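You operate a simulated robot arm through the tools that you are given. There is no shell and no other tool. Be economical: measure what you need, move in short steps, check, and stop when the job is done.

You are at the controls of a simulated two-armed robot. One attempt, no reset.

Task
Hold the gauze drum, shut its vent, crate it and clamp the crate.
Fine: the crate lid is shut before the clamp; keep fingers off the rim. Set down upright: what you pick out.

It is judged by the outcome, as a careful person would: the job done as asked, and still so three seconds after it is handed in. It fails if anything else is knocked over, pushed out of place, dropped, spilled or broken. Lids that push on must go on centred and level and be pressed home; caps that screw on are set level and turned clockwise until they are tight.

Robot
Two 6-joint arms with two-finger parallel grippers on one trunk, on a base that drives. Base frame: it is fixed to the floor where the robot stands at the start and does not move with it; the origin is under the middle of the robot, x ahead of it, y to its left, z up. Units: mm, degrees, N and s.
The left shoulder is at the start at [60, 187, 1222], the right one opposite. With the tool pointing down near the work surface each hand reaches from about 240 to 620 mm from the robot's upright axis, wherever it stands, measured 20 degrees to its own side. Places, roughly: crate [700, 500, 900]; crate clamp [600, 600, 1000]; crate lid [900, 500, 1100]. Payload 1.57 kg a hand.
Tool frame (each hand has its own): the origin (TCP) lies between the finger pads and is the grasp point; the fingertips stand 30 mm ahead of it; z points along the fingers, y is the line along which they close. The gripper opens to 110 mm. The fingers are 24 mm wide and 12 mm thick; the gripper's body (48 by 112 mm) begins 78 mm behind the TCP.
Orientation is that of the tool frame in the base frame, as a unit quaternion [w, x, y, z]. With the fingers straight down and closing along the base's y, the tool's x points along the base's -x, its y along +y and its z along -z.

Tools
- The arms move only by the tool step_arm. It takes "left_series", "right_series" or both (then of equal length, played together; a hand with none holds still); each is a list of rows, each a list of 7 numbers: the shift along the tool's x, y, z in units of 200 mm (1.0 is 200 mm), then the turn, a rotation vector about the tool's x, y, z in units of 45 degrees (1.0 is 45 degrees), then the opening in per cent of the stroke, from 0 (shut) to 100 (fully open). In form: [[x, y, z, wx, wy, wz, grip], ...]. A call has 1 to 20 rows; each row is the pose to reach, as a shift and turn from the pose commanded when the call began, along the tool's axes at that moment. A call with a number of a shift or a turn outside -1 to 1 is refused whole. A row lasts 0.2 s, in which the tool goes at most 50 mm and 8.6 degrees; a call with a longer step from one row to the next is refused whole, and so is a gripper value outside its range. Where a pose cannot be reached the arm comes as near as it can. A force on the tool above 50 N (or 10 N above the force at the start of the call, whichever is more), or a blocked arm, ends the call early, and 0.2 s more pass. Each finger travels about 153 mm/s and halts on what it meets, pressing with about 34 N; the grip force reading is that of the motor and also rises with nothing between the fingers. The clock runs only during rows and for 0.2 s after the last one: add rows that repeat a pose to give the fingers time. It gives the time, the measured TCP pose, the force on the tool (base axes), the opening and the grip force at its end, in the units of the frame above (readings bear some noise), with the torque about the TCP (base axes, N m) and any sound that the robot's microphone picked up.
- Cameras (640 x 400 px; columns grow to the right, rows downward): "scene" is now at [36.5, 23.5, 1777.4]; the picture's right is [0.17, -0.99, 0.00], its down [-0.71, -0.12, -0.70] and it looks along [0.69, 0.12, -0.72] (base axes); focal length 270 px, centre (320, 200). "left" rides on the left gripper at [70, -16, -141] in its tool frame; the picture's right is [0.23, 0.97, 0.00], its down [-0.86, 0.20, -0.48] and it looks along [-0.47, 0.11, 0.88] (tool axes); focal length 222 px, centre (320, 200). "right" rides on the right gripper at [70, 16, -141] in its tool frame; the picture's right is [-0.23, 0.97, 0.00], its down [-0.86, -0.20, -0.48] and it looks along [-0.47, -0.11, 0.88] (tool axes); focal length 222 px, centre (320, 200). There is no depth. A picture from a camera that has moved, and an enlarged one, comes with that camera's place and axes in the base frame and with its lens. The place of the scene camera against the robot may be out by one fixed shift of up to 25 mm in any direction.
- grab_frame(camera): a new picture of that camera. No time passes.
- move_column(by): slides the trunk up (or, below 0, down) by that many mm; the arms and the scene camera ride with it, the base frame stays. It gives what a move gives, with no picture.
- drive_base(legs): drives the robot by 1 to 6 legs, each [ahead, left, turn to the left] in mm, mm and degrees, along the robot's own axes; the way and the turn of a leg run together, so that a leg with both is an arc; at most 1500 mm and 180 degrees a leg. The arms and the cameras ride along, it lands a little off, and it stops where it bumps. It gives what a move gives.
- head_to(pan, tilt): turns the head with the scene camera to pan (to the left, within 86 degrees either way) and tilt (down, from -29 to 69), counted from straight ahead of the robot. It gives what a move gives.
- enlarge(camera, box): a new picture of the part [left, top, right, bottom] of that camera's present view, enlarged. No time passes.
- close_job(): hands the job in; it is judged then, once.

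Work in short steps. Places have to be worked out from the pictures, the camera data and where the tool is seen: move nearer, look again, correct. Check each grasp and each placing, and mend what went wrong. You have 120 turns and 100 pictures in all, those below and enlarged ones among them. Open the grippers and draw the arms clear of the work before you hand the job in, unless the task says otherwise; then end with one line.

The tools are called after "Emit:" as a command line: name --argument value ..., lists and objects as JSON in quotes. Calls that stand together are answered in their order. step_arm: Moves the arms, as the interface text tells. Its arguments: {"type":"object","properties":{"left_series":{"type":"array"},"right_series":{"type":"array"}},"required":[]} The other tools are called the same way: move_column (by) slides the trunk up or down; drive_base (legs) drives the base; head_to (pan, tilt) turns the head that bears the scene camera; grab_frame (camera) takes a picture; enlarge (camera, box) takes an enlarged picture of a part of a camera's view; close_job () hands the job in.

At the start:

```text
time: 0.0
left_tcp_pos: [350.7, 304.9, 1380.5]
left_tool_rot: [-0.001, -0.001, 1.0, 0.0]
left_force: [0.2, -0.1, -0.2]
left_ft_torque: [0.0, -0.04, -0.01]
left_width: 109.9
left_grip_force: 0.1
right_tcp_pos: [342.1, 34.1, 1365.3]
right_tool_rot: [-0.001, 0.0, 1.0, -0.001]
right_force: [-0.1, -1.5, -0.3]
right_ft_torque: [-0.04, 0.0, -0.01]
right_width: 109.9
right_grip_force: 0.0
trunk travel left (down, up): [-850.0, 140.0]
robot x, y, heading: [-0.9, 0.7, -0.1]
head pan, tilt: [9.8, 45.8]
```

scene: 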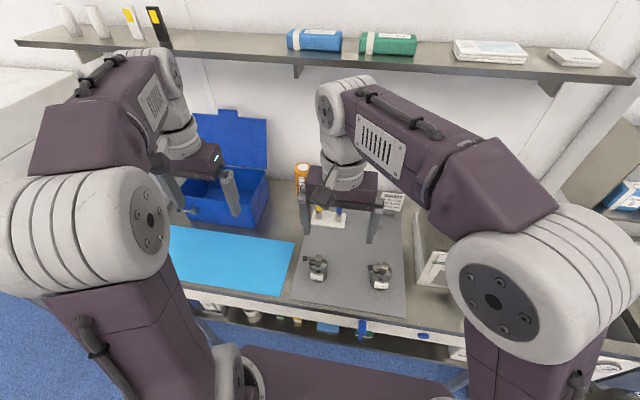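
right: 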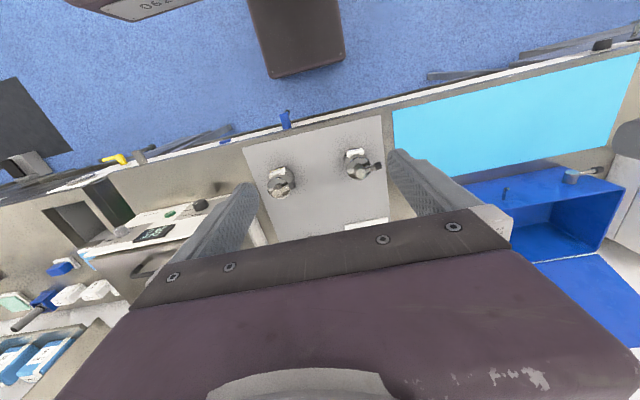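
left: 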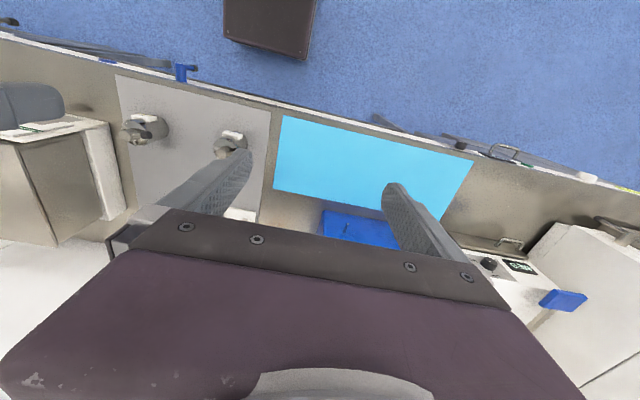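

The arms hide part of the bench. I look closer at the gray mat and the blue crate first.

Emit:
enlarge --camera "scene" --box '[270, 150, 470, 320]'

Emit:
enlarge --camera "scene" --box '[150, 90, 330, 300]'

Emit:
enlarge --camera "right" --box '[220, 110, 420, 235]'

```text
2.35 times, centred on (370, 235) of scene
camera zoom: at [36.5, 23.5, 1777.4], right [0.17, -0.99, 0.0], down [-0.71, -0.12, -0.7], along [0.69, 0.12, -0.72], focal length 635 px, centre (202, 118)
```

zoom: 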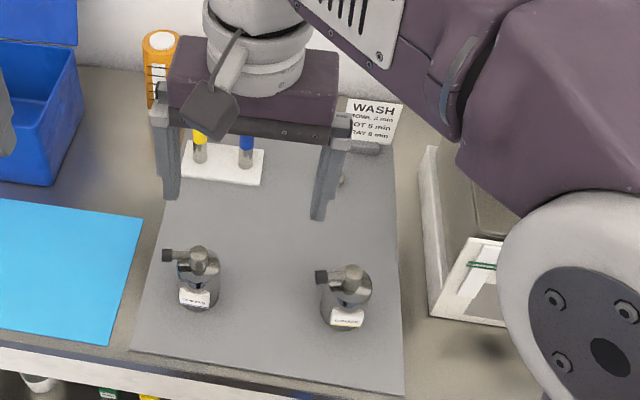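

```text
1.90 times, centred on (240, 195) of scene
camera zoom: at [36.5, 23.5, 1777.4], right [0.17, -0.99, 0.0], down [-0.71, -0.12, -0.7], along [0.69, 0.12, -0.72], focal length 514 px, centre (472, 210)
```

zoom: 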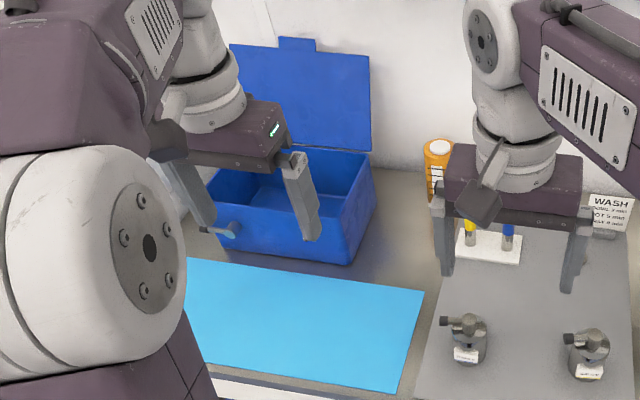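

```text
3.20 times, centred on (320, 172) of right
camera zoom: at [271.5, 51.4, 1505.4], right [0.23, 0.97, 0.0], down [0.86, -0.2, 0.48], along [0.47, -0.11, -0.88], focal length 711 px, centre (320, 288)
```

zoom: 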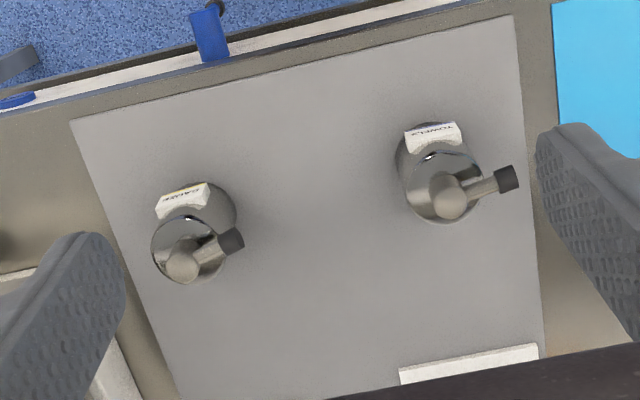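

The drum on the right of the mat is labelled GAUZE and stands near (490, -104). The one on the left is TOWELS. I move the right hand above the gauze drum to see it from closer.

Emit:
step_arm --right_series '[[-0.07, -0.115, 0.13, 0, 0, 0, 100], [-0.14, -0.23, 0.26, 0, 0, 0, 100], [-0.21, -0.345, 0.39, 0, 0, 0, 100], [-0.28, -0.46, 0.52, 0, 0, 0, 100], [-0.35, -0.575, 0.65, 0, 0, 0, 100], [-0.42, -0.69, 0.78, 0, 0, 0, 100]]'

Emit:
grab_frame --camera "right"

Emit:
grab_frame --camera "scene"

```text
time: 1.4
left_tcp_pos: [352.5, 305.4, 1379.2]
left_tool_rot: [-0.001, -0.001, 1.0, 0.001]
left_force: [0.2, 0.8, -0.2]
left_ft_torque: [0.02, 0.02, 0.02]
left_width: 109.8
left_grip_force: 0.1
right_tcp_pos: [426.7, -104.2, 1208.7]
right_tool_rot: [0.0, 0.0, 1.0, 0.001]
right_force: [0.6, 0.6, 0.1]
right_ft_torque: [0.02, -0.03, 0.0]
right_width: 110.0
right_grip_force: 0.0
trunk travel left (down, up): [-850.0, 140.0]
robot x, y, heading: [-1.7, 3.7, -0.1]
head pan, tilt: [9.8, 45.8]
```

```text
93 pictures are left
camera right: at [356.8, -87.3, 1349.0], right [0.23, 0.97, 0.0], down [0.86, -0.2, 0.48], along [0.47, -0.11, -0.88], focal length 222 px, centre (320, 200)
```

right: 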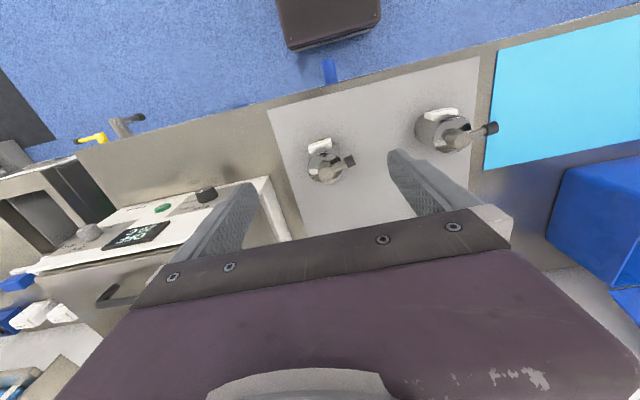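

```text
92 pictures are left
camera scene: at [37.9, 22.7, 1777.4], right [0.17, -0.99, 0.0], down [-0.71, -0.12, -0.7], along [0.69, 0.12, -0.72], focal length 270 px, centre (320, 200)
```

scene: 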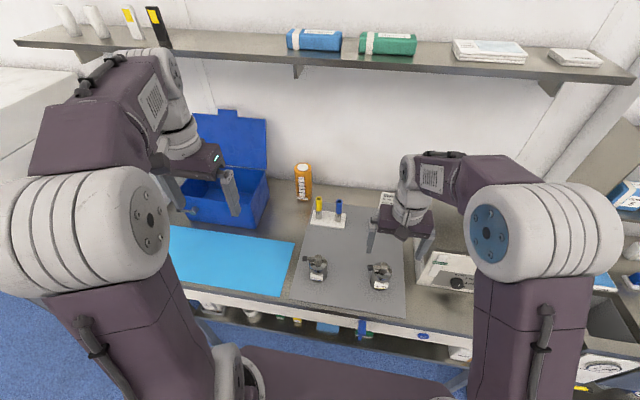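

The gauze drum is seen in both views. I enlarge it and the towels drum to compare their vents.

Emit:
enlarge --camera "right" --box '[290, 125, 370, 195]'

Emit:
enlarge --camera "right" --box '[400, 90, 510, 160]'

Emit:
enlarge --camera "scene" --box '[290, 180, 420, 300]'

```text
5.71 times, centred on (330, 160) of right
camera zoom: at [356.8, -87.3, 1349.0], right [0.23, 0.97, 0.0], down [0.86, -0.2, 0.48], along [0.47, -0.11, -0.88], focal length 1269 px, centre (263, 429)
```

zoom: 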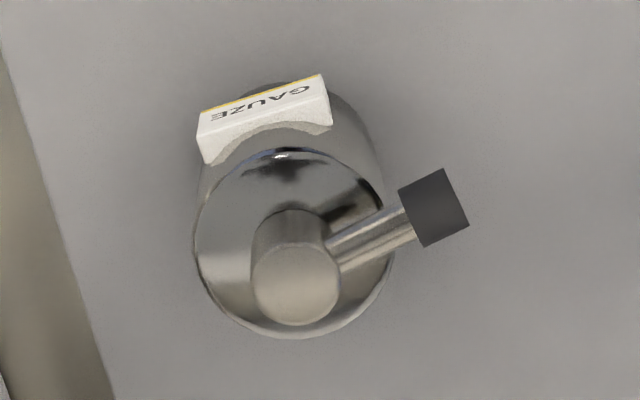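

```text
5.71 times, centred on (455, 125) of right
camera zoom: at [356.8, -87.3, 1349.0], right [0.23, 0.97, 0.0], down [0.86, -0.2, 0.48], along [0.47, -0.11, -0.88], focal length 1269 px, centre (-451, 629)
```

zoom: 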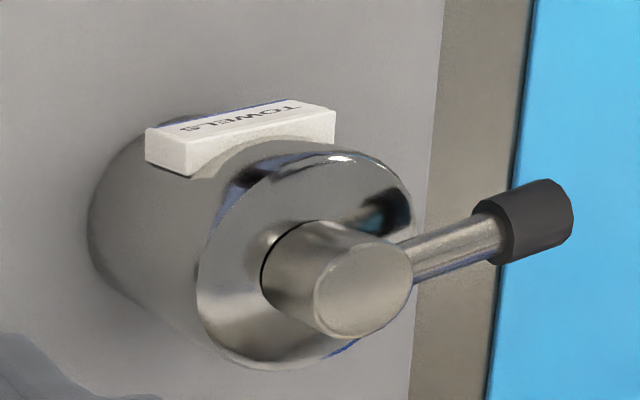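

```text
3.33 times, centred on (355, 240) of scene
camera zoom: at [37.9, 22.7, 1777.4], right [0.17, -0.99, 0.0], down [-0.71, -0.12, -0.7], along [0.69, 0.12, -0.72], focal length 900 px, centre (203, 67)
```

zoom: 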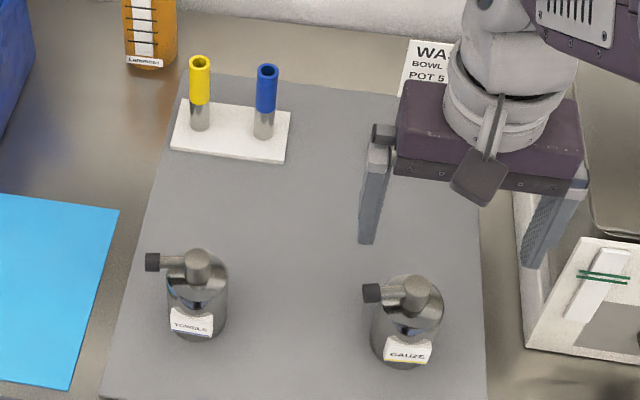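

The stem and black-tipped lever sit on the lid, and both drums' levers now point along +y. I move the left hand inward to clear the view of the crate, then turn the head toward it.

Emit:
step_arm --left_series '[[-0.02, -0.17, 0.08, 0, 0, 0, 100], [-0.04, -0.34, 0.16, 0, 0, 0, 100], [-0.06, -0.51, 0.24, 0, 0, 0, 100], [-0.08, -0.68, 0.32, 0, 0, 0, 100], [-0.1, -0.85, 0.4, 0, 0, 0, 100], [-0.1, -1.0, 0.45, 0, 0, 0, 100]]'

Emit:
head_to --pan 35 --tilt 35

Emit:
grab_frame --camera "scene"

Emit:
grab_frame --camera "left"

```text
time: 2.8
left_tcp_pos: [372.0, 105.9, 1289.4]
left_tool_rot: [0.0, -0.001, 1.0, 0.001]
left_force: [-0.2, 0.8, 0.2]
left_ft_torque: [0.01, -0.02, -0.01]
left_width: 110.0
left_grip_force: 0.1
right_tcp_pos: [426.1, -105.2, 1208.5]
right_tool_rot: [0.0, 0.0, 1.0, 0.0]
right_force: [0.0, -0.1, -0.3]
right_ft_torque: [0.05, -0.01, 0.0]
right_width: 109.9
right_grip_force: 0.1
trunk travel left (down, up): [-850.0, 140.0]
robot x, y, heading: [1.1, -2.3, -0.1]
head pan, tilt: [9.8, 45.8]
```

```text
time: 3.7
left_tcp_pos: [370.8, 108.4, 1290.7]
left_tool_rot: [0.0, 0.0, 1.0, 0.0]
left_force: [-0.3, -0.2, -0.3]
left_ft_torque: [0.02, -0.02, -0.01]
left_width: 109.9
left_grip_force: 0.0
right_tcp_pos: [425.2, -102.9, 1209.0]
right_tool_rot: [0.0, 0.0, 1.0, 0.0]
right_force: [-0.1, 0.0, 0.5]
right_ft_torque: [-0.03, -0.04, 0.0]
right_width: 110.0
right_grip_force: 0.2
trunk travel left (down, up): [-850.0, 140.0]
robot x, y, heading: [-3.1, -0.2, 0.1]
head pan, tilt: [35.0, 35.0]
```

```text
88 pictures are left
camera scene: at [29.0, 60.4, 1793.3], right [0.57, -0.82, 0.0], down [-0.47, -0.33, -0.82], along [0.67, 0.47, -0.57], focal length 270 px, centre (320, 200)
```

scene: 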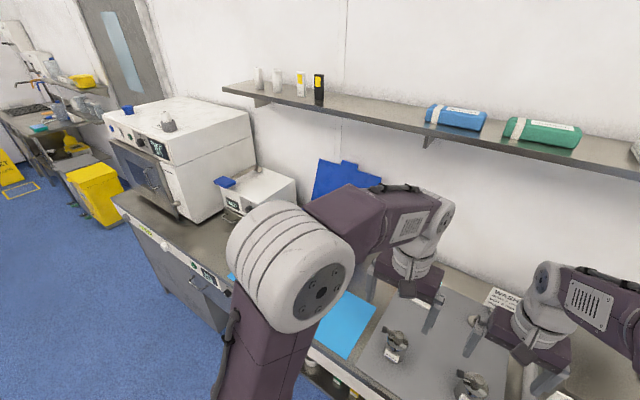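

```text
87 pictures are left
camera left: at [302.0, 90.0, 1433.3], right [-0.23, 0.97, 0.0], down [0.86, 0.2, 0.48], along [0.47, 0.11, -0.88], focal length 222 px, centre (320, 200)
```

left: 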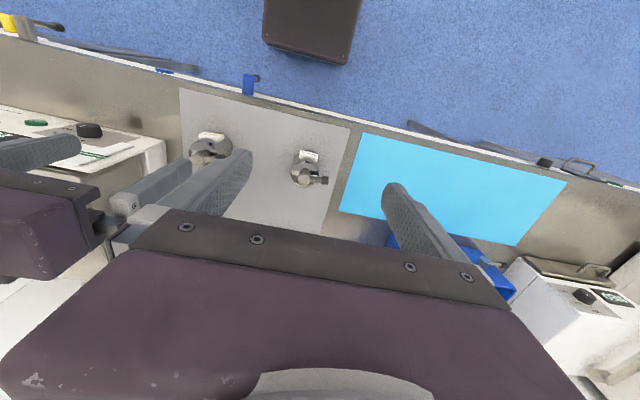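

The bench front edge is near x = 350 and the drum is about 135 mm in from it. I tilt the right hand 45° and stage it in front of the drum, so it can grip the body below the rim and leave the lever free.

Emit:
step_arm --right_series '[[0.034, -0.002, 0.13, 0, -0.167, 0, 100], [0.068, -0.005, 0.265, 0, -0.333, 0, 100], [0.102, -0.007, 0.4, 0, -0.5, 0, 100], [0.137, -0.01, 0.53, 0, -0.667, 0, 100], [0.17, -0.012, 0.66, 0, -0.833, 0, 100], [0.205, -0.015, 0.795, 0, -1.0, 0, 100]]'

Emit:
grab_frame --camera "right"

Emit:
head_to --pan -5 --tilt 52

Emit:
grab_frame --camera "scene"

```text
time: 5.1
left_tcp_pos: [371.4, 108.9, 1290.5]
left_tool_rot: [0.0, 0.0, 1.0, -0.001]
left_force: [0.2, -0.2, 1.0]
left_ft_torque: [-0.07, 0.0, -0.03]
left_width: 109.8
left_grip_force: 0.1
right_tcp_pos: [416.8, -95.2, 1126.6]
right_tool_rot: [0.358, -0.003, 0.933, -0.025]
right_force: [-0.5, 0.5, 0.5]
right_ft_torque: [-0.03, -0.02, -0.01]
right_width: 110.3
right_grip_force: 0.1
right hand out of reach, approached as far as the arm can: row 3, 4, 5, 6
trunk travel left (down, up): [-850.0, 140.0]
robot x, y, heading: [0.3, 1.1, 0.0]
head pan, tilt: [35.0, 35.0]
```

```text
86 pictures are left
camera right: at [270.3, -73.1, 1183.4], right [0.18, 0.98, 0.11], down [0.32, -0.16, 0.94], along [0.93, -0.14, -0.34], focal length 222 px, centre (320, 200)
```

right: 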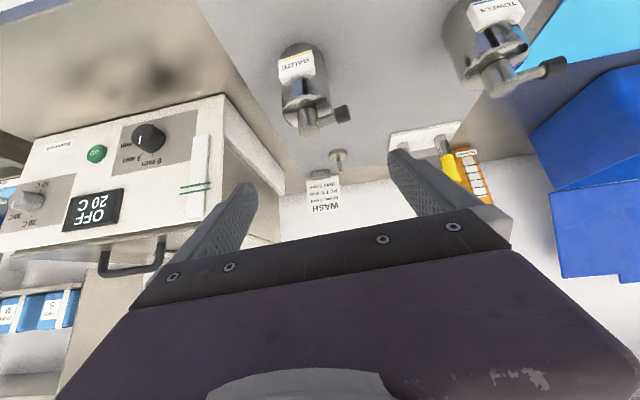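

```text
time: 6.2
left_tcp_pos: [371.1, 107.0, 1289.6]
left_tool_rot: [0.0, 0.0, 1.0, 0.0]
left_force: [0.3, 0.1, 0.2]
left_ft_torque: [0.04, 0.01, 0.02]
left_width: 109.8
left_grip_force: 0.0
right_tcp_pos: [416.4, -95.6, 1126.1]
right_tool_rot: [0.357, -0.002, 0.934, -0.024]
right_force: [0.1, -0.6, 0.0]
right_ft_torque: [0.03, 0.0, 0.02]
right_width: 110.0
right_grip_force: 0.0
trunk travel left (down, up): [-850.0, 140.0]
robot x, y, heading: [1.4, -1.0, -0.1]
head pan, tilt: [-5.0, 52.0]
```

```text
85 pictures are left
camera scene: at [32.0, 3.4, 1768.9], right [-0.09, -1.0, 0.0], down [-0.78, 0.07, -0.62], along [0.61, -0.05, -0.79], focal length 270 px, centre (320, 200)
```

scene: 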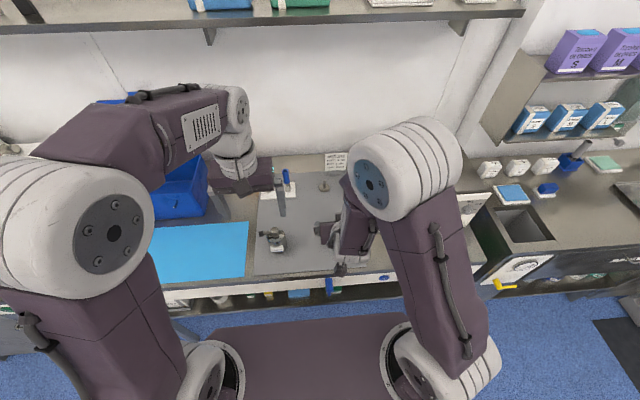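

The 45° pose is out of reach because the drum is too close to the right shoulder. I back the robot 45 mm and shift it 50 mm right so both arms can reach, then look again.

Emit:
drive_base --legs '[[-45, -50, 0]]'

Emit:
grab_frame --camera "right"

```text
time: 7.2
left_tcp_pos: [333.0, 63.2, 1287.2]
left_tool_rot: [-0.002, -0.002, 1.0, -0.002]
left_force: [0.8, 0.5, 0.0]
left_ft_torque: [-0.03, 0.05, -0.02]
left_width: 110.0
left_grip_force: 0.1
right_tcp_pos: [377.7, -141.3, 1124.6]
right_tool_rot: [0.355, -0.003, 0.934, -0.026]
right_force: [0.7, 1.0, 0.7]
right_ft_torque: [-0.04, 0.01, -0.05]
right_width: 109.9
right_grip_force: 0.1
trunk travel left (down, up): [-850.0, 140.0]
robot x, y, heading: [-41.3, -47.6, 0.2]
head pan, tilt: [-5.0, 52.0]
```

```text
84 pictures are left
camera right: at [231.5, -118.4, 1182.6], right [0.18, 0.98, 0.1], down [0.32, -0.16, 0.93], along [0.93, -0.14, -0.34], focal length 222 px, centre (320, 200)
```

right: 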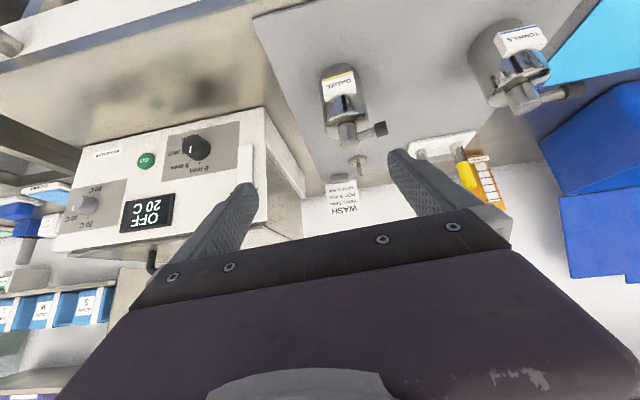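

Now I enlarge the drum in this view to measure its heights and width.

Emit:
enlarge --camera "right" --box '[305, 50, 401, 190]'

Emit:
enlarge --camera "right" --box '[470, 10, 600, 130]'

```text
2.86 times, centred on (353, 120) of right
camera zoom: at [231.5, -118.4, 1182.6], right [0.18, 0.98, 0.1], down [0.32, -0.16, 0.93], along [0.93, -0.14, -0.34], focal length 635 px, centre (226, 429)
```

zoom: 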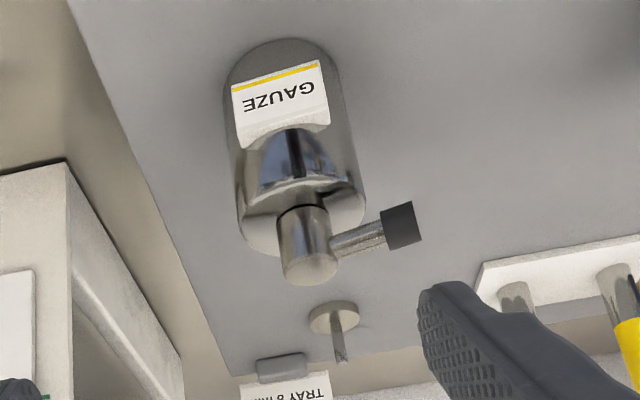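

```text
3.33 times, centred on (535, 70) of right
camera zoom: at [231.5, -118.4, 1182.6], right [0.18, 0.98, 0.1], down [0.32, -0.16, 0.93], along [0.93, -0.14, -0.34], focal length 740 px, centre (-397, 633)
```

zoom: 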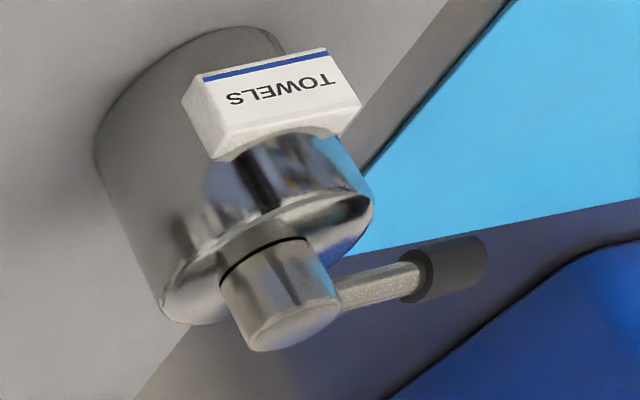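

Triangulating the two right-camera views puts the drum axis at about (494, -109), with the lid top near z = 990. The polished lid band is about 961–990, and the lever sits at about z 1003 with its tip near (488, -60). I move the right hand to a standoff in line with the body.

Emit:
step_arm --right_series '[[0.045, 0.032, 0.107, 0, 0, 0, 100], [0.09, 0.064, 0.214, 0, 0, 0, 100], [0.135, 0.096, 0.321, 0, 0, 0, 100], [0.18, 0.128, 0.428, 0, 0, 0, 100], [0.228, 0.16, 0.535, 0, 0, 0, 100]]'

Emit:
grab_frame --camera "right"

```text
time: 8.4
left_tcp_pos: [328.7, 59.2, 1288.4]
left_tool_rot: [-0.001, -0.001, 1.0, 0.0]
left_force: [0.8, 0.0, 0.7]
left_ft_torque: [-0.02, 0.03, 0.03]
left_width: 110.1
left_grip_force: 0.0
right_tcp_pos: [435.1, -104.8, 1027.4]
right_tool_rot: [0.353, -0.004, 0.935, -0.034]
right_force: [0.7, 0.4, 0.4]
right_ft_torque: [-0.02, 0.01, 0.02]
right_width: 109.7
right_grip_force: 0.2
right hand out of reach, approached as far as the arm can: row 1, 2, 3, 4, 5
trunk travel left (down, up): [-850.0, 140.0]
robot x, y, heading: [-45.4, -46.7, 0.2]
head pan, tilt: [-5.0, 52.0]
```

```text
81 pictures are left
camera right: at [289.3, -81.6, 1086.3], right [0.18, 0.98, 0.09], down [0.32, -0.14, 0.93], along [0.93, -0.14, -0.34], focal length 222 px, centre (320, 200)
```

right: 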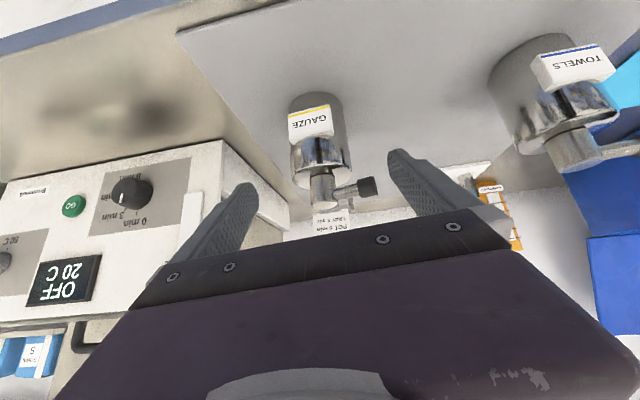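

The pose is still limited because the arm is too folded. I raise the trunk to clear the bench items and shift the robot 150 mm right, so the right arm comes in across from its own side and the left arm sits straight over the lever.

Emit:
move_column --by 110

Emit:
drive_base --legs '[[0, -150, 0]]'

Emit:
grab_frame --camera "scene"

```text
time: 9.8
left_tcp_pos: [326.9, 57.4, 1400.3]
left_tool_rot: [-0.001, 0.0, 1.0, 0.0]
left_force: [-0.2, 0.6, 0.7]
left_ft_torque: [-0.04, 0.01, 0.0]
left_width: 109.9
left_grip_force: 0.1
right_tcp_pos: [434.1, -106.7, 1139.5]
right_tool_rot: [0.353, -0.005, 0.935, -0.033]
right_force: [-0.3, 1.2, -0.4]
right_ft_torque: [-0.01, 0.0, -0.02]
right_width: 110.0
right_grip_force: 0.0
trunk travel left (down, up): [-960.0, 30.0]
robot x, y, heading: [-45.0, -47.0, 0.2]
head pan, tilt: [-5.0, 52.0]
```

```text
time: 11.2
left_tcp_pos: [327.8, -89.7, 1399.3]
left_tool_rot: [-0.001, -0.001, 1.0, -0.001]
left_force: [1.3, 0.5, -0.4]
left_ft_torque: [-0.03, -0.01, -0.01]
left_width: 110.0
left_grip_force: 0.1
right_tcp_pos: [434.2, -252.6, 1138.8]
right_tool_rot: [0.352, -0.006, 0.935, -0.034]
right_force: [0.0, 0.1, 0.2]
right_ft_torque: [0.01, 0.01, 0.0]
right_width: 110.0
right_grip_force: 0.0
trunk travel left (down, up): [-960.0, 30.0]
robot x, y, heading: [-41.9, -200.0, 0.1]
head pan, tilt: [-5.0, 52.0]
```

```text
80 pictures are left
camera scene: at [-12.1, -191.6, 1878.9], right [-0.09, -1.0, 0.0], down [-0.79, 0.07, -0.62], along [0.61, -0.05, -0.79], focal length 270 px, centre (320, 200)
```

scene: 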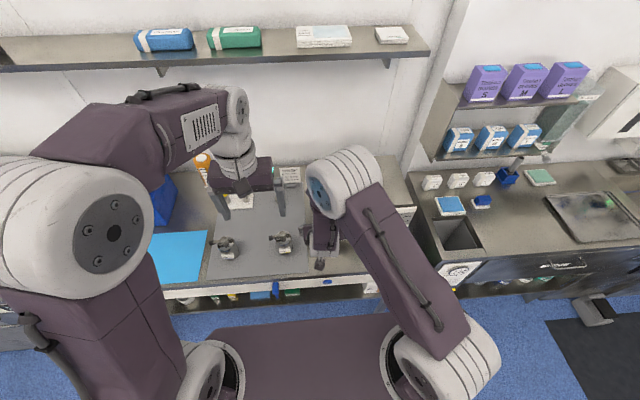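

Now I bring the right hand across, in line with the drum at raised height, with a true 45° tilt and about 10° yaw.

Emit:
step_arm --right_series '[[0.025, 0.175, 0.0, -0.055, -0.022, -0.028, 100], [0.05, 0.35, 0.0, -0.11, -0.045, -0.056, 100], [0.075, 0.525, 0.0, -0.165, -0.067, -0.085, 100], [0.1, 0.7, 0.006, -0.225, -0.09, -0.115, 100]]'

```text
time: 12.2
left_tcp_pos: [326.9, -93.2, 1400.7]
left_tool_rot: [0.0, -0.001, 1.0, 0.0]
left_force: [-0.5, -0.5, 0.0]
left_ft_torque: [-0.03, -0.03, 0.0]
left_width: 110.1
left_grip_force: 0.2
right_tcp_pos: [420.9, -116.5, 1117.0]
right_tool_rot: [0.381, -0.079, 0.921, 0.032]
right_force: [0.5, -1.0, -0.4]
right_ft_torque: [0.0, -0.02, 0.01]
right_width: 109.9
right_grip_force: 0.0
trunk travel left (down, up): [-960.0, 30.0]
robot x, y, heading: [-43.1, -200.3, 0.2]
head pan, tilt: [-5.0, 52.0]
```

The orientation matched. I lower the trunk back 110 mm and check alignment with the right camera before closing in.

Emit:
move_column --by -110

Emit:
grab_frame --camera "right"

```text
time: 13.6
left_tcp_pos: [328.0, -90.9, 1289.5]
left_tool_rot: [0.0, -0.001, 1.0, 0.0]
left_force: [-0.8, -0.6, -0.4]
left_ft_torque: [-0.03, -0.01, -0.01]
left_width: 110.0
left_grip_force: 0.0
right_tcp_pos: [420.3, -116.9, 1007.0]
right_tool_rot: [0.381, -0.08, 0.92, 0.033]
right_force: [-0.6, 0.0, 0.9]
right_ft_torque: [0.01, -0.01, -0.05]
right_width: 110.0
right_grip_force: 0.0
trunk travel left (down, up): [-850.0, 140.0]
robot x, y, heading: [-46.7, -201.2, -0.0]
head pan, tilt: [-5.0, 52.0]
```

```text
79 pictures are left
camera right: at [270.8, -125.4, 1056.9], right [-0.01, 0.99, 0.16], down [0.3, -0.15, 0.94], along [0.95, 0.05, -0.29], focal length 222 px, centre (320, 200)
```

right: 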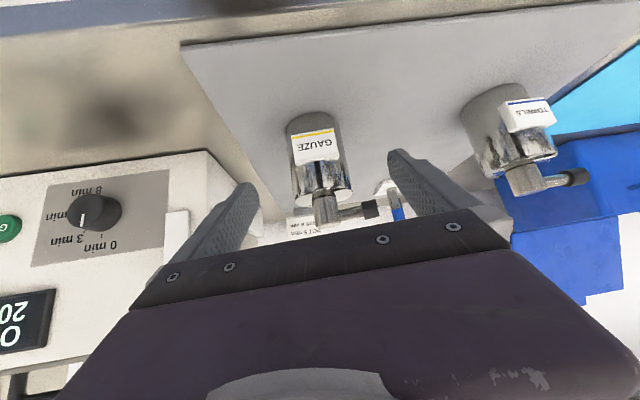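

The drum is centred between the fingers and the line is good. I advance about 89 mm along the tool axis, then look.

Emit:
step_arm --right_series '[[0, -0.01, 0.12, 0, 0, 0, 100], [0, -0.015, 0.24, 0, 0, 0, 100], [-0.007, -0.022, 0.35, 0, 0, 0, 100], [-0.007, -0.022, 0.44, 0, 0, 0, 100]]'

Emit:
grab_frame --camera "right"

```text
time: 14.6
left_tcp_pos: [328.6, -92.5, 1290.4]
left_tool_rot: [0.0, -0.002, 1.0, 0.0]
left_force: [7.5, 0.1, -3.7]
left_ft_torque: [0.22, -0.21, 0.41]
left_width: 109.8
left_grip_force: 0.1
right_tcp_pos: [485.6, -111.4, 945.9]
right_tool_rot: [0.381, -0.08, 0.921, 0.033]
right_force: [0.8, 1.3, -1.4]
right_ft_torque: [0.0, -0.01, 0.0]
right_width: 110.0
right_grip_force: 0.0
trunk travel left (down, up): [-850.0, 140.0]
robot x, y, heading: [-42.0, -200.2, -0.0]
head pan, tilt: [-5.0, 52.0]
```

```text
78 pictures are left
camera right: at [335.0, -118.6, 995.6], right [-0.01, 0.99, 0.16], down [0.3, -0.15, 0.94], along [0.95, 0.05, -0.29], focal length 222 px, centre (320, 200)
```

right: 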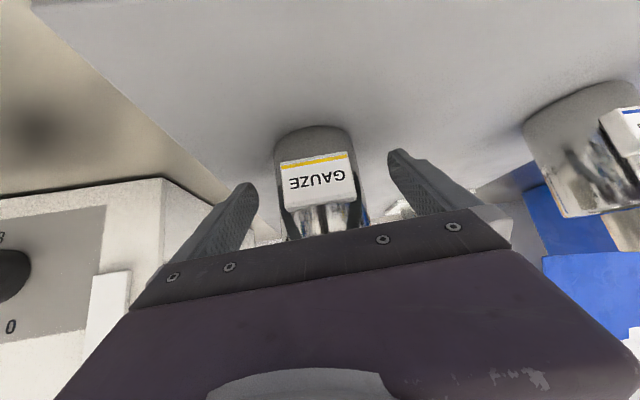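

The left hand now shows a light 7.5 N contact, so the right wrist or forearm is touching it. I lift the left hand straight up 80 mm and away.

Emit:
step_arm --left_series '[[0, 0, -0.15, 0, 0, 0, 100], [0, 0.1, -0.3, 0, 0, 0, 100], [0, 0.25, -0.45, 0, 0, 0, 100], [0, 0.45, -0.5, 0, 0, 0, 100]]'

Emit:
grab_frame --camera "scene"

Emit:
grab_frame --camera "left"

```text
time: 15.6
left_tcp_pos: [326.8, -1.7, 1389.5]
left_tool_rot: [0.0, 0.0, 1.0, 0.0]
left_force: [-0.5, -0.6, 0.5]
left_ft_torque: [-0.03, -0.02, -0.01]
left_width: 109.9
left_grip_force: 0.0
right_tcp_pos: [483.9, -109.1, 946.0]
right_tool_rot: [0.381, -0.08, 0.92, 0.032]
right_force: [0.2, 0.1, -0.4]
right_ft_torque: [0.0, 0.0, 0.01]
right_width: 110.0
right_grip_force: 0.0
trunk travel left (down, up): [-850.0, 140.0]
robot x, y, heading: [-45.7, -200.8, -0.0]
head pan, tilt: [-5.0, 52.0]
```

```text
77 pictures are left
camera scene: at [-12.3, -194.9, 1768.9], right [-0.09, -1.0, 0.0], down [-0.79, 0.07, -0.62], along [0.61, -0.05, -0.79], focal length 270 px, centre (320, 200)
```

scene: 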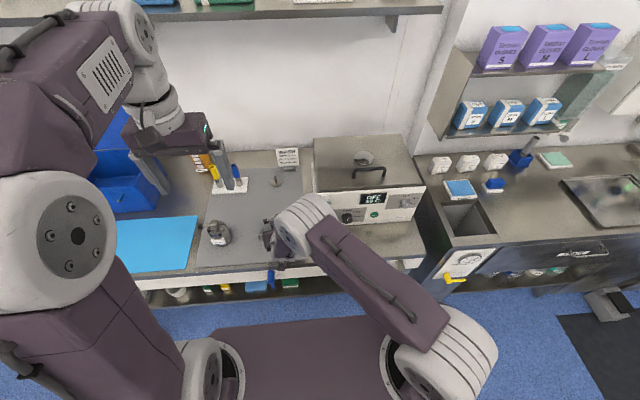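

```text
76 pictures are left
camera left: at [257.5, -18.8, 1533.2], right [-0.23, 0.97, 0.0], down [0.86, 0.2, 0.48], along [0.47, 0.11, -0.88], focal length 222 px, centre (320, 200)
```

left: 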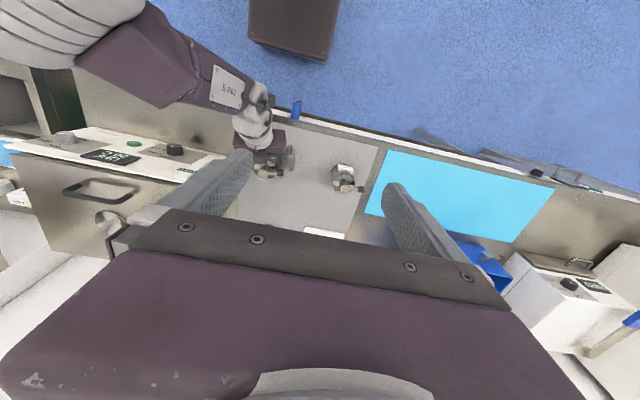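

The left hand is clear and the drum is straddled. I close the right hand on the body.

Emit:
step_arm --right_series '[[0, 0, 0, 0, 0, 0, 70], [0, 0, 0, 0, 0, 0, 55], [0, 0, 0, 0, 0, 0, 40], [0, 0, 0, 0, 0, 0, 40]]'

Emit:
grab_frame --camera "right"

```text
time: 16.6
left_tcp_pos: [326.4, -4.0, 1391.5]
left_tool_rot: [0.0, -0.001, 1.0, -0.001]
left_force: [0.3, 0.3, 1.3]
left_ft_torque: [0.02, 0.02, 0.01]
left_width: 110.1
left_grip_force: 0.0
right_tcp_pos: [484.7, -109.0, 946.3]
right_tool_rot: [0.382, -0.079, 0.92, 0.032]
right_force: [0.4, -0.5, 0.1]
right_ft_torque: [0.07, 0.02, 0.01]
right_width: 61.3
right_grip_force: 33.9
trunk travel left (down, up): [-850.0, 140.0]
robot x, y, heading: [-41.7, -198.9, 0.2]
head pan, tilt: [-5.0, 52.0]
```

```text
75 pictures are left
camera right: at [334.4, -118.7, 995.9], right [-0.01, 0.99, 0.16], down [0.3, -0.15, 0.94], along [0.95, 0.05, -0.29], focal length 222 px, centre (320, 200)
```

right: 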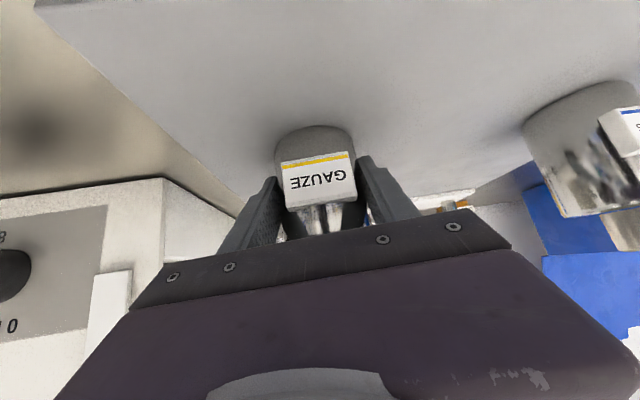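

The grip is firm at 61 mm on the body. I bring the left hand over near the lever for a close view of the vent.

Emit:
step_arm --left_series '[[-0.15, 0, 0.15, 0, 0, 0, 60], [-0.3, 0, 0.3, 0, 0, 0, 30], [-0.42, -0.03, 0.46, 0, 0, 0, 0], [-0.52, -0.06, 0.62, 0, 0, 0, 0], [-0.52, -0.1, 0.8, 0, 0, 0, 0], [-0.52, -0.1, 0.95, 0, 0, 0, 0]]'

Emit:
grab_frame --camera "left"

Emit:
head_to --pan 12 --tilt 52

Emit:
grab_frame --camera "scene"

```text
time: 18.0
left_tcp_pos: [430.1, -21.9, 1200.5]
left_tool_rot: [0.0, -0.001, 1.0, 0.0]
left_force: [0.2, 0.2, 0.0]
left_ft_torque: [0.0, 0.0, 0.0]
left_width: 0.0
left_grip_force: 21.7
right_tcp_pos: [484.4, -111.0, 945.0]
right_tool_rot: [0.381, -0.079, 0.921, 0.032]
right_force: [1.6, 0.9, 0.0]
right_ft_torque: [0.09, -0.03, 0.0]
right_width: 60.9
right_grip_force: 34.2
trunk travel left (down, up): [-850.0, 140.0]
robot x, y, heading: [-44.3, -201.2, 0.2]
head pan, tilt: [-5.0, 52.0]
```

```text
74 pictures are left
camera left: at [361.8, -39.9, 1343.0], right [-0.23, 0.97, 0.0], down [0.85, 0.2, 0.48], along [0.47, 0.11, -0.88], focal length 222 px, centre (320, 200)
```

left: 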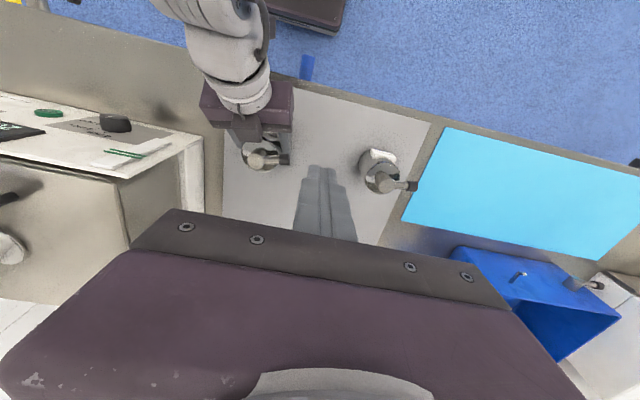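

```text
time: 18.8
left_tcp_pos: [431.0, -22.4, 1201.3]
left_tool_rot: [0.0, -0.001, 1.0, 0.0]
left_force: [0.0, -0.2, 1.1]
left_ft_torque: [0.0, 0.01, 0.01]
left_width: 0.3
left_grip_force: 20.8
right_tcp_pos: [484.6, -109.2, 946.5]
right_tool_rot: [0.381, -0.08, 0.92, 0.033]
right_force: [0.8, 0.2, 0.9]
right_ft_torque: [0.07, 0.0, -0.02]
right_width: 61.1
right_grip_force: 34.2
trunk travel left (down, up): [-850.0, 140.0]
robot x, y, heading: [-44.0, -198.5, 0.3]
head pan, tilt: [12.0, 52.0]
```

```text
73 pictures are left
camera scene: at [-13.4, -174.4, 1768.9], right [0.21, -0.98, 0.0], down [-0.77, -0.16, -0.62], along [0.6, 0.13, -0.79], focal length 270 px, centre (320, 200)
```

scene: 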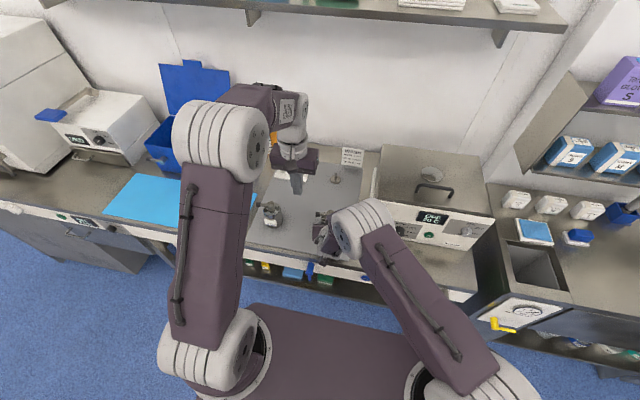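

Enlarging the gauze lever and the crate as the left camera sees them.

Emit:
enlarge --camera "left" --box '[225, 130, 305, 180]'

Emit:
enlarge --camera "left" --box '[440, 230, 640, 370]'

```text
8.00 times, centred on (265, 155) of left
camera zoom: at [361.7, -39.9, 1343.6], right [-0.23, 0.97, 0.0], down [0.85, 0.2, 0.48], along [0.47, 0.11, -0.88], focal length 1777 px, centre (760, 560)
```

zoom: 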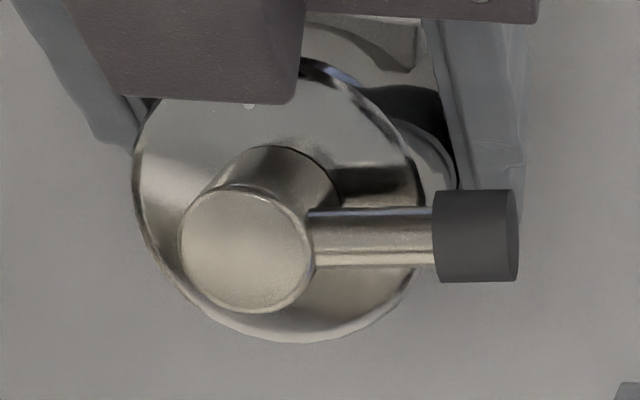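

```text
2.86 times, centred on (540, 300) of left
camera zoom: at [361.7, -39.9, 1343.6], right [-0.23, 0.97, 0.0], down [0.85, 0.2, 0.48], along [0.47, 0.11, -0.88], focal length 635 px, centre (-309, -86)
```

zoom: 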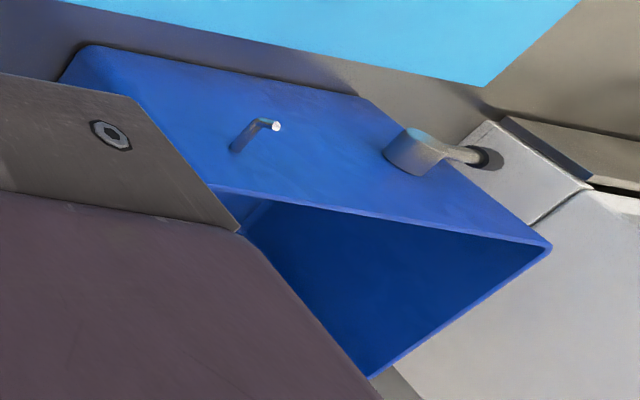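

The stem is at (495, -110), and the lever's black cap is at about (486, -68, 1003). The crate's front face has a peg and a rotating cam clamp with a lever. I bring the closed left fingers behind the lever, on its robot side, and stop above it.

Emit:
step_arm --left_series '[[-0.03, -0.04, 0.18, 0, 0, 0, 0], [-0.06, -0.08, 0.36, 0, 0, 0, 0], [-0.09, -0.12, 0.53, 0, 0, 0, 0], [-0.125, -0.17, 0.68, 0, 0, 0, 0]]'

Emit:
grab_frame --camera "left"

Emit:
enlarge --camera "scene" --box '[250, 130, 400, 270]'

```text
time: 19.8
left_tcp_pos: [456.6, -57.9, 1063.4]
left_tool_rot: [0.0, -0.001, 1.0, 0.0]
left_force: [-1.0, 0.1, 0.4]
left_ft_torque: [0.01, -0.01, 0.03]
left_width: 0.0
left_grip_force: 21.3
right_tcp_pos: [486.1, -110.1, 945.2]
right_tool_rot: [0.381, -0.08, 0.92, 0.032]
right_force: [0.2, 1.0, 0.0]
right_ft_torque: [0.06, -0.04, 0.01]
right_width: 61.1
right_grip_force: 34.6
trunk travel left (down, up): [-850.0, 140.0]
robot x, y, heading: [-44.3, -198.7, 0.0]
head pan, tilt: [12.0, 52.0]
```

```text
70 pictures are left
camera left: at [387.4, -74.1, 1206.3], right [-0.23, 0.97, 0.0], down [0.85, 0.2, 0.48], along [0.47, 0.11, -0.88], focal length 222 px, centre (320, 200)
```

left: 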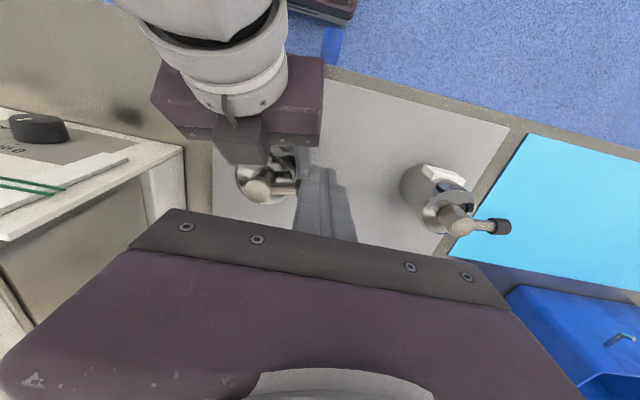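

```text
2.86 times, centred on (325, 200) of scene
camera zoom: at [-12.7, -174.8, 1769.0], right [0.21, -0.98, 0.0], down [-0.77, -0.16, -0.62], along [0.6, 0.13, -0.79], focal length 771 px, centre (306, 200)
```

zoom: 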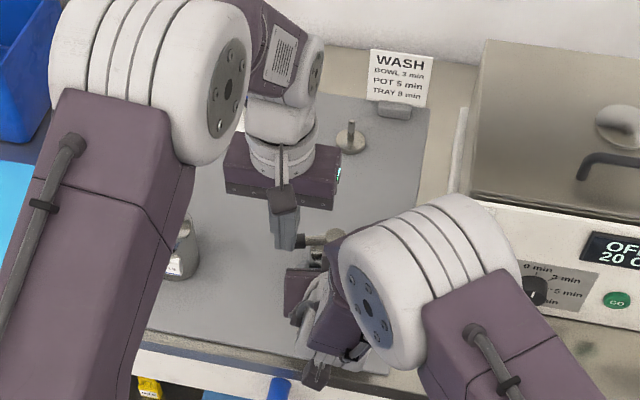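

The fingers are beside the lever on its near side. I descend 38 mm so the tips overlap the lever's height.

Emit:
step_arm --left_series '[[0, 0, 0.07, 0, 0, 0, 0], [0, 0, 0.13, 0, 0, 0, 0], [0, 0, 0.19, 0, 0, 0, 0]]'

Emit:
enlarge --camera "left" --box '[210, 100, 410, 225]'

```text
time: 20.6
left_tcp_pos: [456.4, -57.2, 1026.2]
left_tool_rot: [0.0, -0.001, 1.0, 0.001]
left_force: [-0.4, 0.6, -0.1]
left_ft_torque: [-0.01, 0.02, 0.02]
left_width: 0.0
left_grip_force: 21.6
right_tcp_pos: [486.4, -110.6, 944.6]
right_tool_rot: [0.382, -0.079, 0.92, 0.032]
right_force: [0.5, -0.1, 0.4]
right_ft_torque: [0.07, 0.02, 0.03]
right_width: 61.0
right_grip_force: 34.1
trunk travel left (down, up): [-850.0, 140.0]
robot x, y, heading: [-43.6, -203.5, 0.2]
head pan, tilt: [12.0, 52.0]
```

```text
3.20 times, centred on (310, 162) of left
camera zoom: at [387.2, -73.1, 1168.5], right [-0.23, 0.97, 0.0], down [0.85, 0.2, 0.48], along [0.47, 0.11, -0.88], focal length 711 px, centre (352, 320)
```

zoom: 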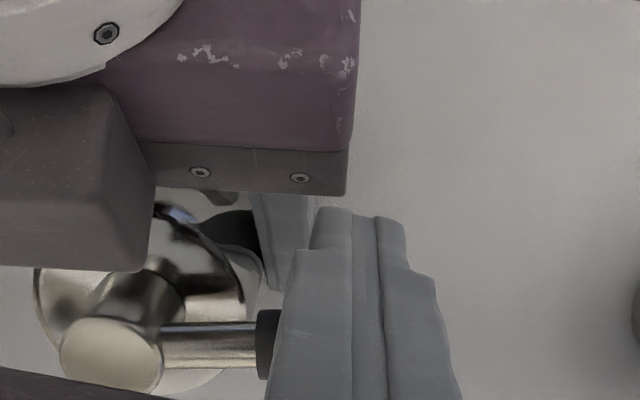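

The fingers sit right behind the black cap. I push the lever clockwise in an arc, first to about 30°, and check force and sound.

Emit:
step_arm --left_series '[[-0.037, -0.025, 0, 0, 0, 0, 0], [-0.087, -0.01, 0, 0, 0, 0, 0], [-0.12, 0.0, 0, 0, 0, 0, 0], [-0.155, 0.008, 0, 0, 0, 0, 0], [-0.19, 0.009, 0, 0, 0, 0, 0], [-0.226, 0.009, 0, 0, 0, 0, 0]]'

Emit:
enlarge --camera "left" --box '[180, 80, 420, 225]'

```text
time: 22.0
left_tcp_pos: [498.8, -53.6, 1027.7]
left_tool_rot: [-0.001, -0.002, 1.0, 0.0]
left_force: [-12.3, 5.8, -1.8]
left_ft_torque: [0.01, 0.19, 0.05]
left_width: 0.0
left_grip_force: 20.9
right_tcp_pos: [484.3, -108.7, 948.9]
right_tool_rot: [0.384, -0.078, 0.919, 0.032]
right_force: [12.9, 0.8, 18.9]
right_ft_torque: [0.91, -0.01, -0.54]
right_width: 61.2
right_grip_force: 34.0
trunk travel left (down, up): [-850.0, 140.0]
robot x, y, heading: [-44.4, -200.3, 0.0]
head pan, tilt: [12.0, 52.0]
```

```text
2.67 times, centred on (300, 152) of left
camera zoom: at [429.8, -70.0, 1170.0], right [-0.23, 0.97, 0.0], down [0.85, 0.2, 0.48], along [0.47, 0.11, -0.88], focal length 592 px, centre (373, 327)
```

zoom: 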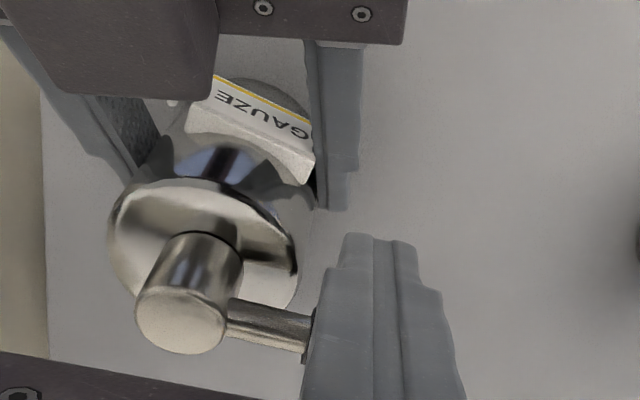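

The right hand now reads 19 N up and the label looks turned, so the drum is tipping in the grip instead of the lever turning. I back the left hand off right away and look.

Emit:
step_arm --left_series '[[0.05, 0.0, 0, 0, 0, 0, 0], [0.1, 0.0, 0, 0, 0, 0, 0], [0.15, 0.0, 0, 0, 0, 0, 0], [0.2, 0.03, 0, 0, 0, 0, 0], [0.2, 0.06, -0.2, 0, 0, 0, 0], [0.2, 0.15, -0.4, 0, 0, 0, 0]]'

Emit:
enlarge --camera "left" --box '[160, 80, 400, 230]'

Emit:
grab_frame --camera "right"

```text
time: 23.4
left_tcp_pos: [460.1, -23.7, 1106.7]
left_tool_rot: [0.0, -0.001, 1.0, 0.0]
left_force: [-0.6, -0.3, 0.0]
left_ft_torque: [0.03, -0.01, -0.02]
left_width: 0.0
left_grip_force: 21.1
right_tcp_pos: [483.8, -108.7, 945.1]
right_tool_rot: [0.381, -0.079, 0.921, 0.031]
right_force: [-0.2, -0.2, 1.2]
right_ft_torque: [-0.05, 0.0, -0.02]
right_width: 60.6
right_grip_force: 34.0
trunk travel left (down, up): [-850.0, 140.0]
robot x, y, heading: [-46.1, -197.0, -0.2]
head pan, tilt: [12.0, 52.0]
```

```text
2.67 times, centred on (280, 155) of left
camera zoom: at [390.7, -40.6, 1250.2], right [-0.23, 0.97, 0.0], down [0.85, 0.2, 0.48], along [0.47, 0.11, -0.88], focal length 592 px, centre (427, 320)
```

zoom: 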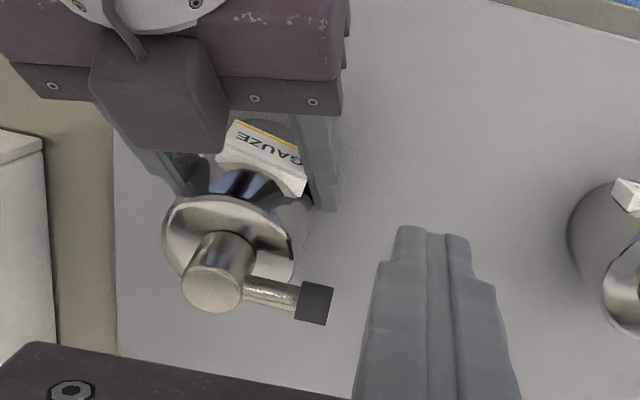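

```text
65 pictures are left
camera right: at [333.8, -118.3, 996.0], right [-0.01, 0.99, 0.16], down [0.3, -0.15, 0.94], along [0.96, 0.05, -0.29], focal length 222 px, centre (320, 200)
```

right: 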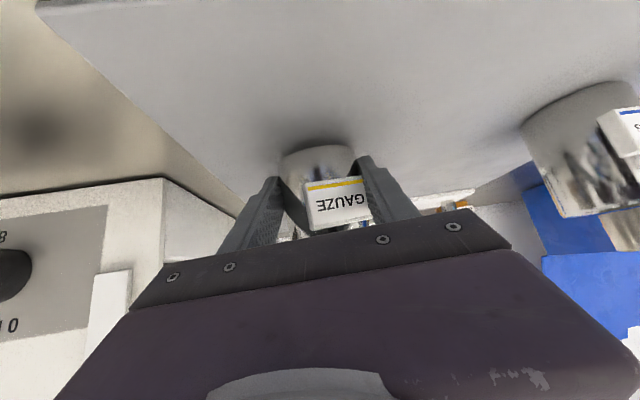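

The drum yawed clockwise with the lever and pitched a little in the pads, so the lever did not turn relative to the drum. I release the right hand so the drum settles flat, then reassess.

Emit:
step_arm --right_series '[[0, 0, 0, 0, 0, 0, 60], [0, 0, 0, 0, 0, 0, 65], [0, 0, 0, 0, 0, 0, 80], [0, 0, 0, 0, 0, 0, 100], [0, 0, 0, 0, 0, 0, 100]]'

Emit:
enlarge --camera "left" --box '[160, 80, 400, 230]'

Emit:
grab_frame --camera "right"

```text
time: 24.6
left_tcp_pos: [460.8, -24.3, 1107.4]
left_tool_rot: [0.001, -0.001, 1.0, 0.0]
left_force: [-1.6, 0.6, 0.3]
left_ft_torque: [-0.03, -0.02, 0.05]
left_width: 0.0
left_grip_force: 20.9
right_tcp_pos: [485.3, -110.2, 946.6]
right_tool_rot: [0.381, -0.079, 0.921, 0.032]
right_force: [-1.0, 0.0, 0.4]
right_ft_torque: [-0.03, 0.01, 0.0]
right_width: 110.1
right_grip_force: 0.0
trunk travel left (down, up): [-850.0, 140.0]
robot x, y, heading: [-40.9, -201.7, 0.1]
head pan, tilt: [12.0, 52.0]
```

```text
2.67 times, centred on (280, 155) of left
camera zoom: at [391.5, -41.2, 1249.7], right [-0.23, 0.97, 0.0], down [0.85, 0.2, 0.48], along [0.47, 0.11, -0.88], focal length 592 px, centre (427, 320)
```

zoom: 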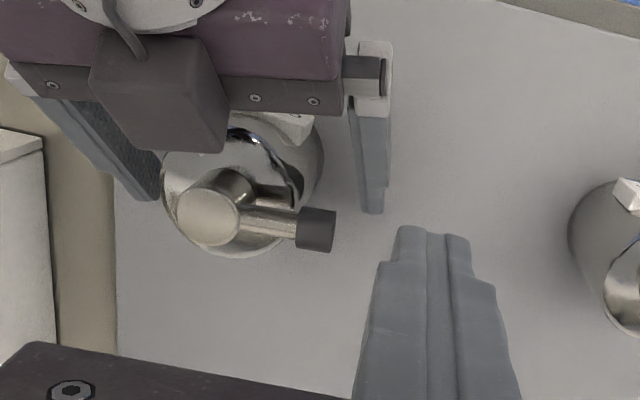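

```text
63 pictures are left
camera right: at [334.3, -118.6, 995.8], right [-0.01, 0.99, 0.16], down [0.3, -0.15, 0.94], along [0.95, 0.05, -0.29], focal length 222 px, centre (320, 200)
```

right: 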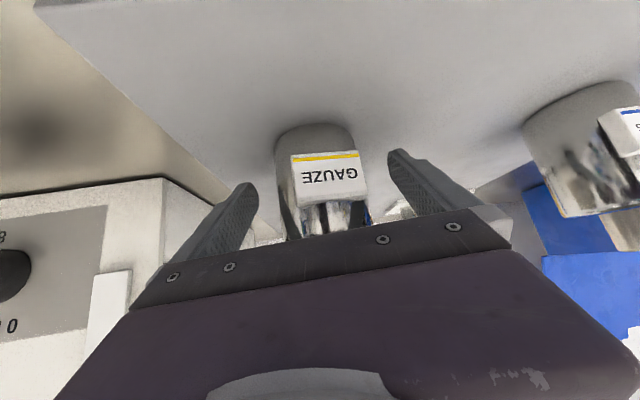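

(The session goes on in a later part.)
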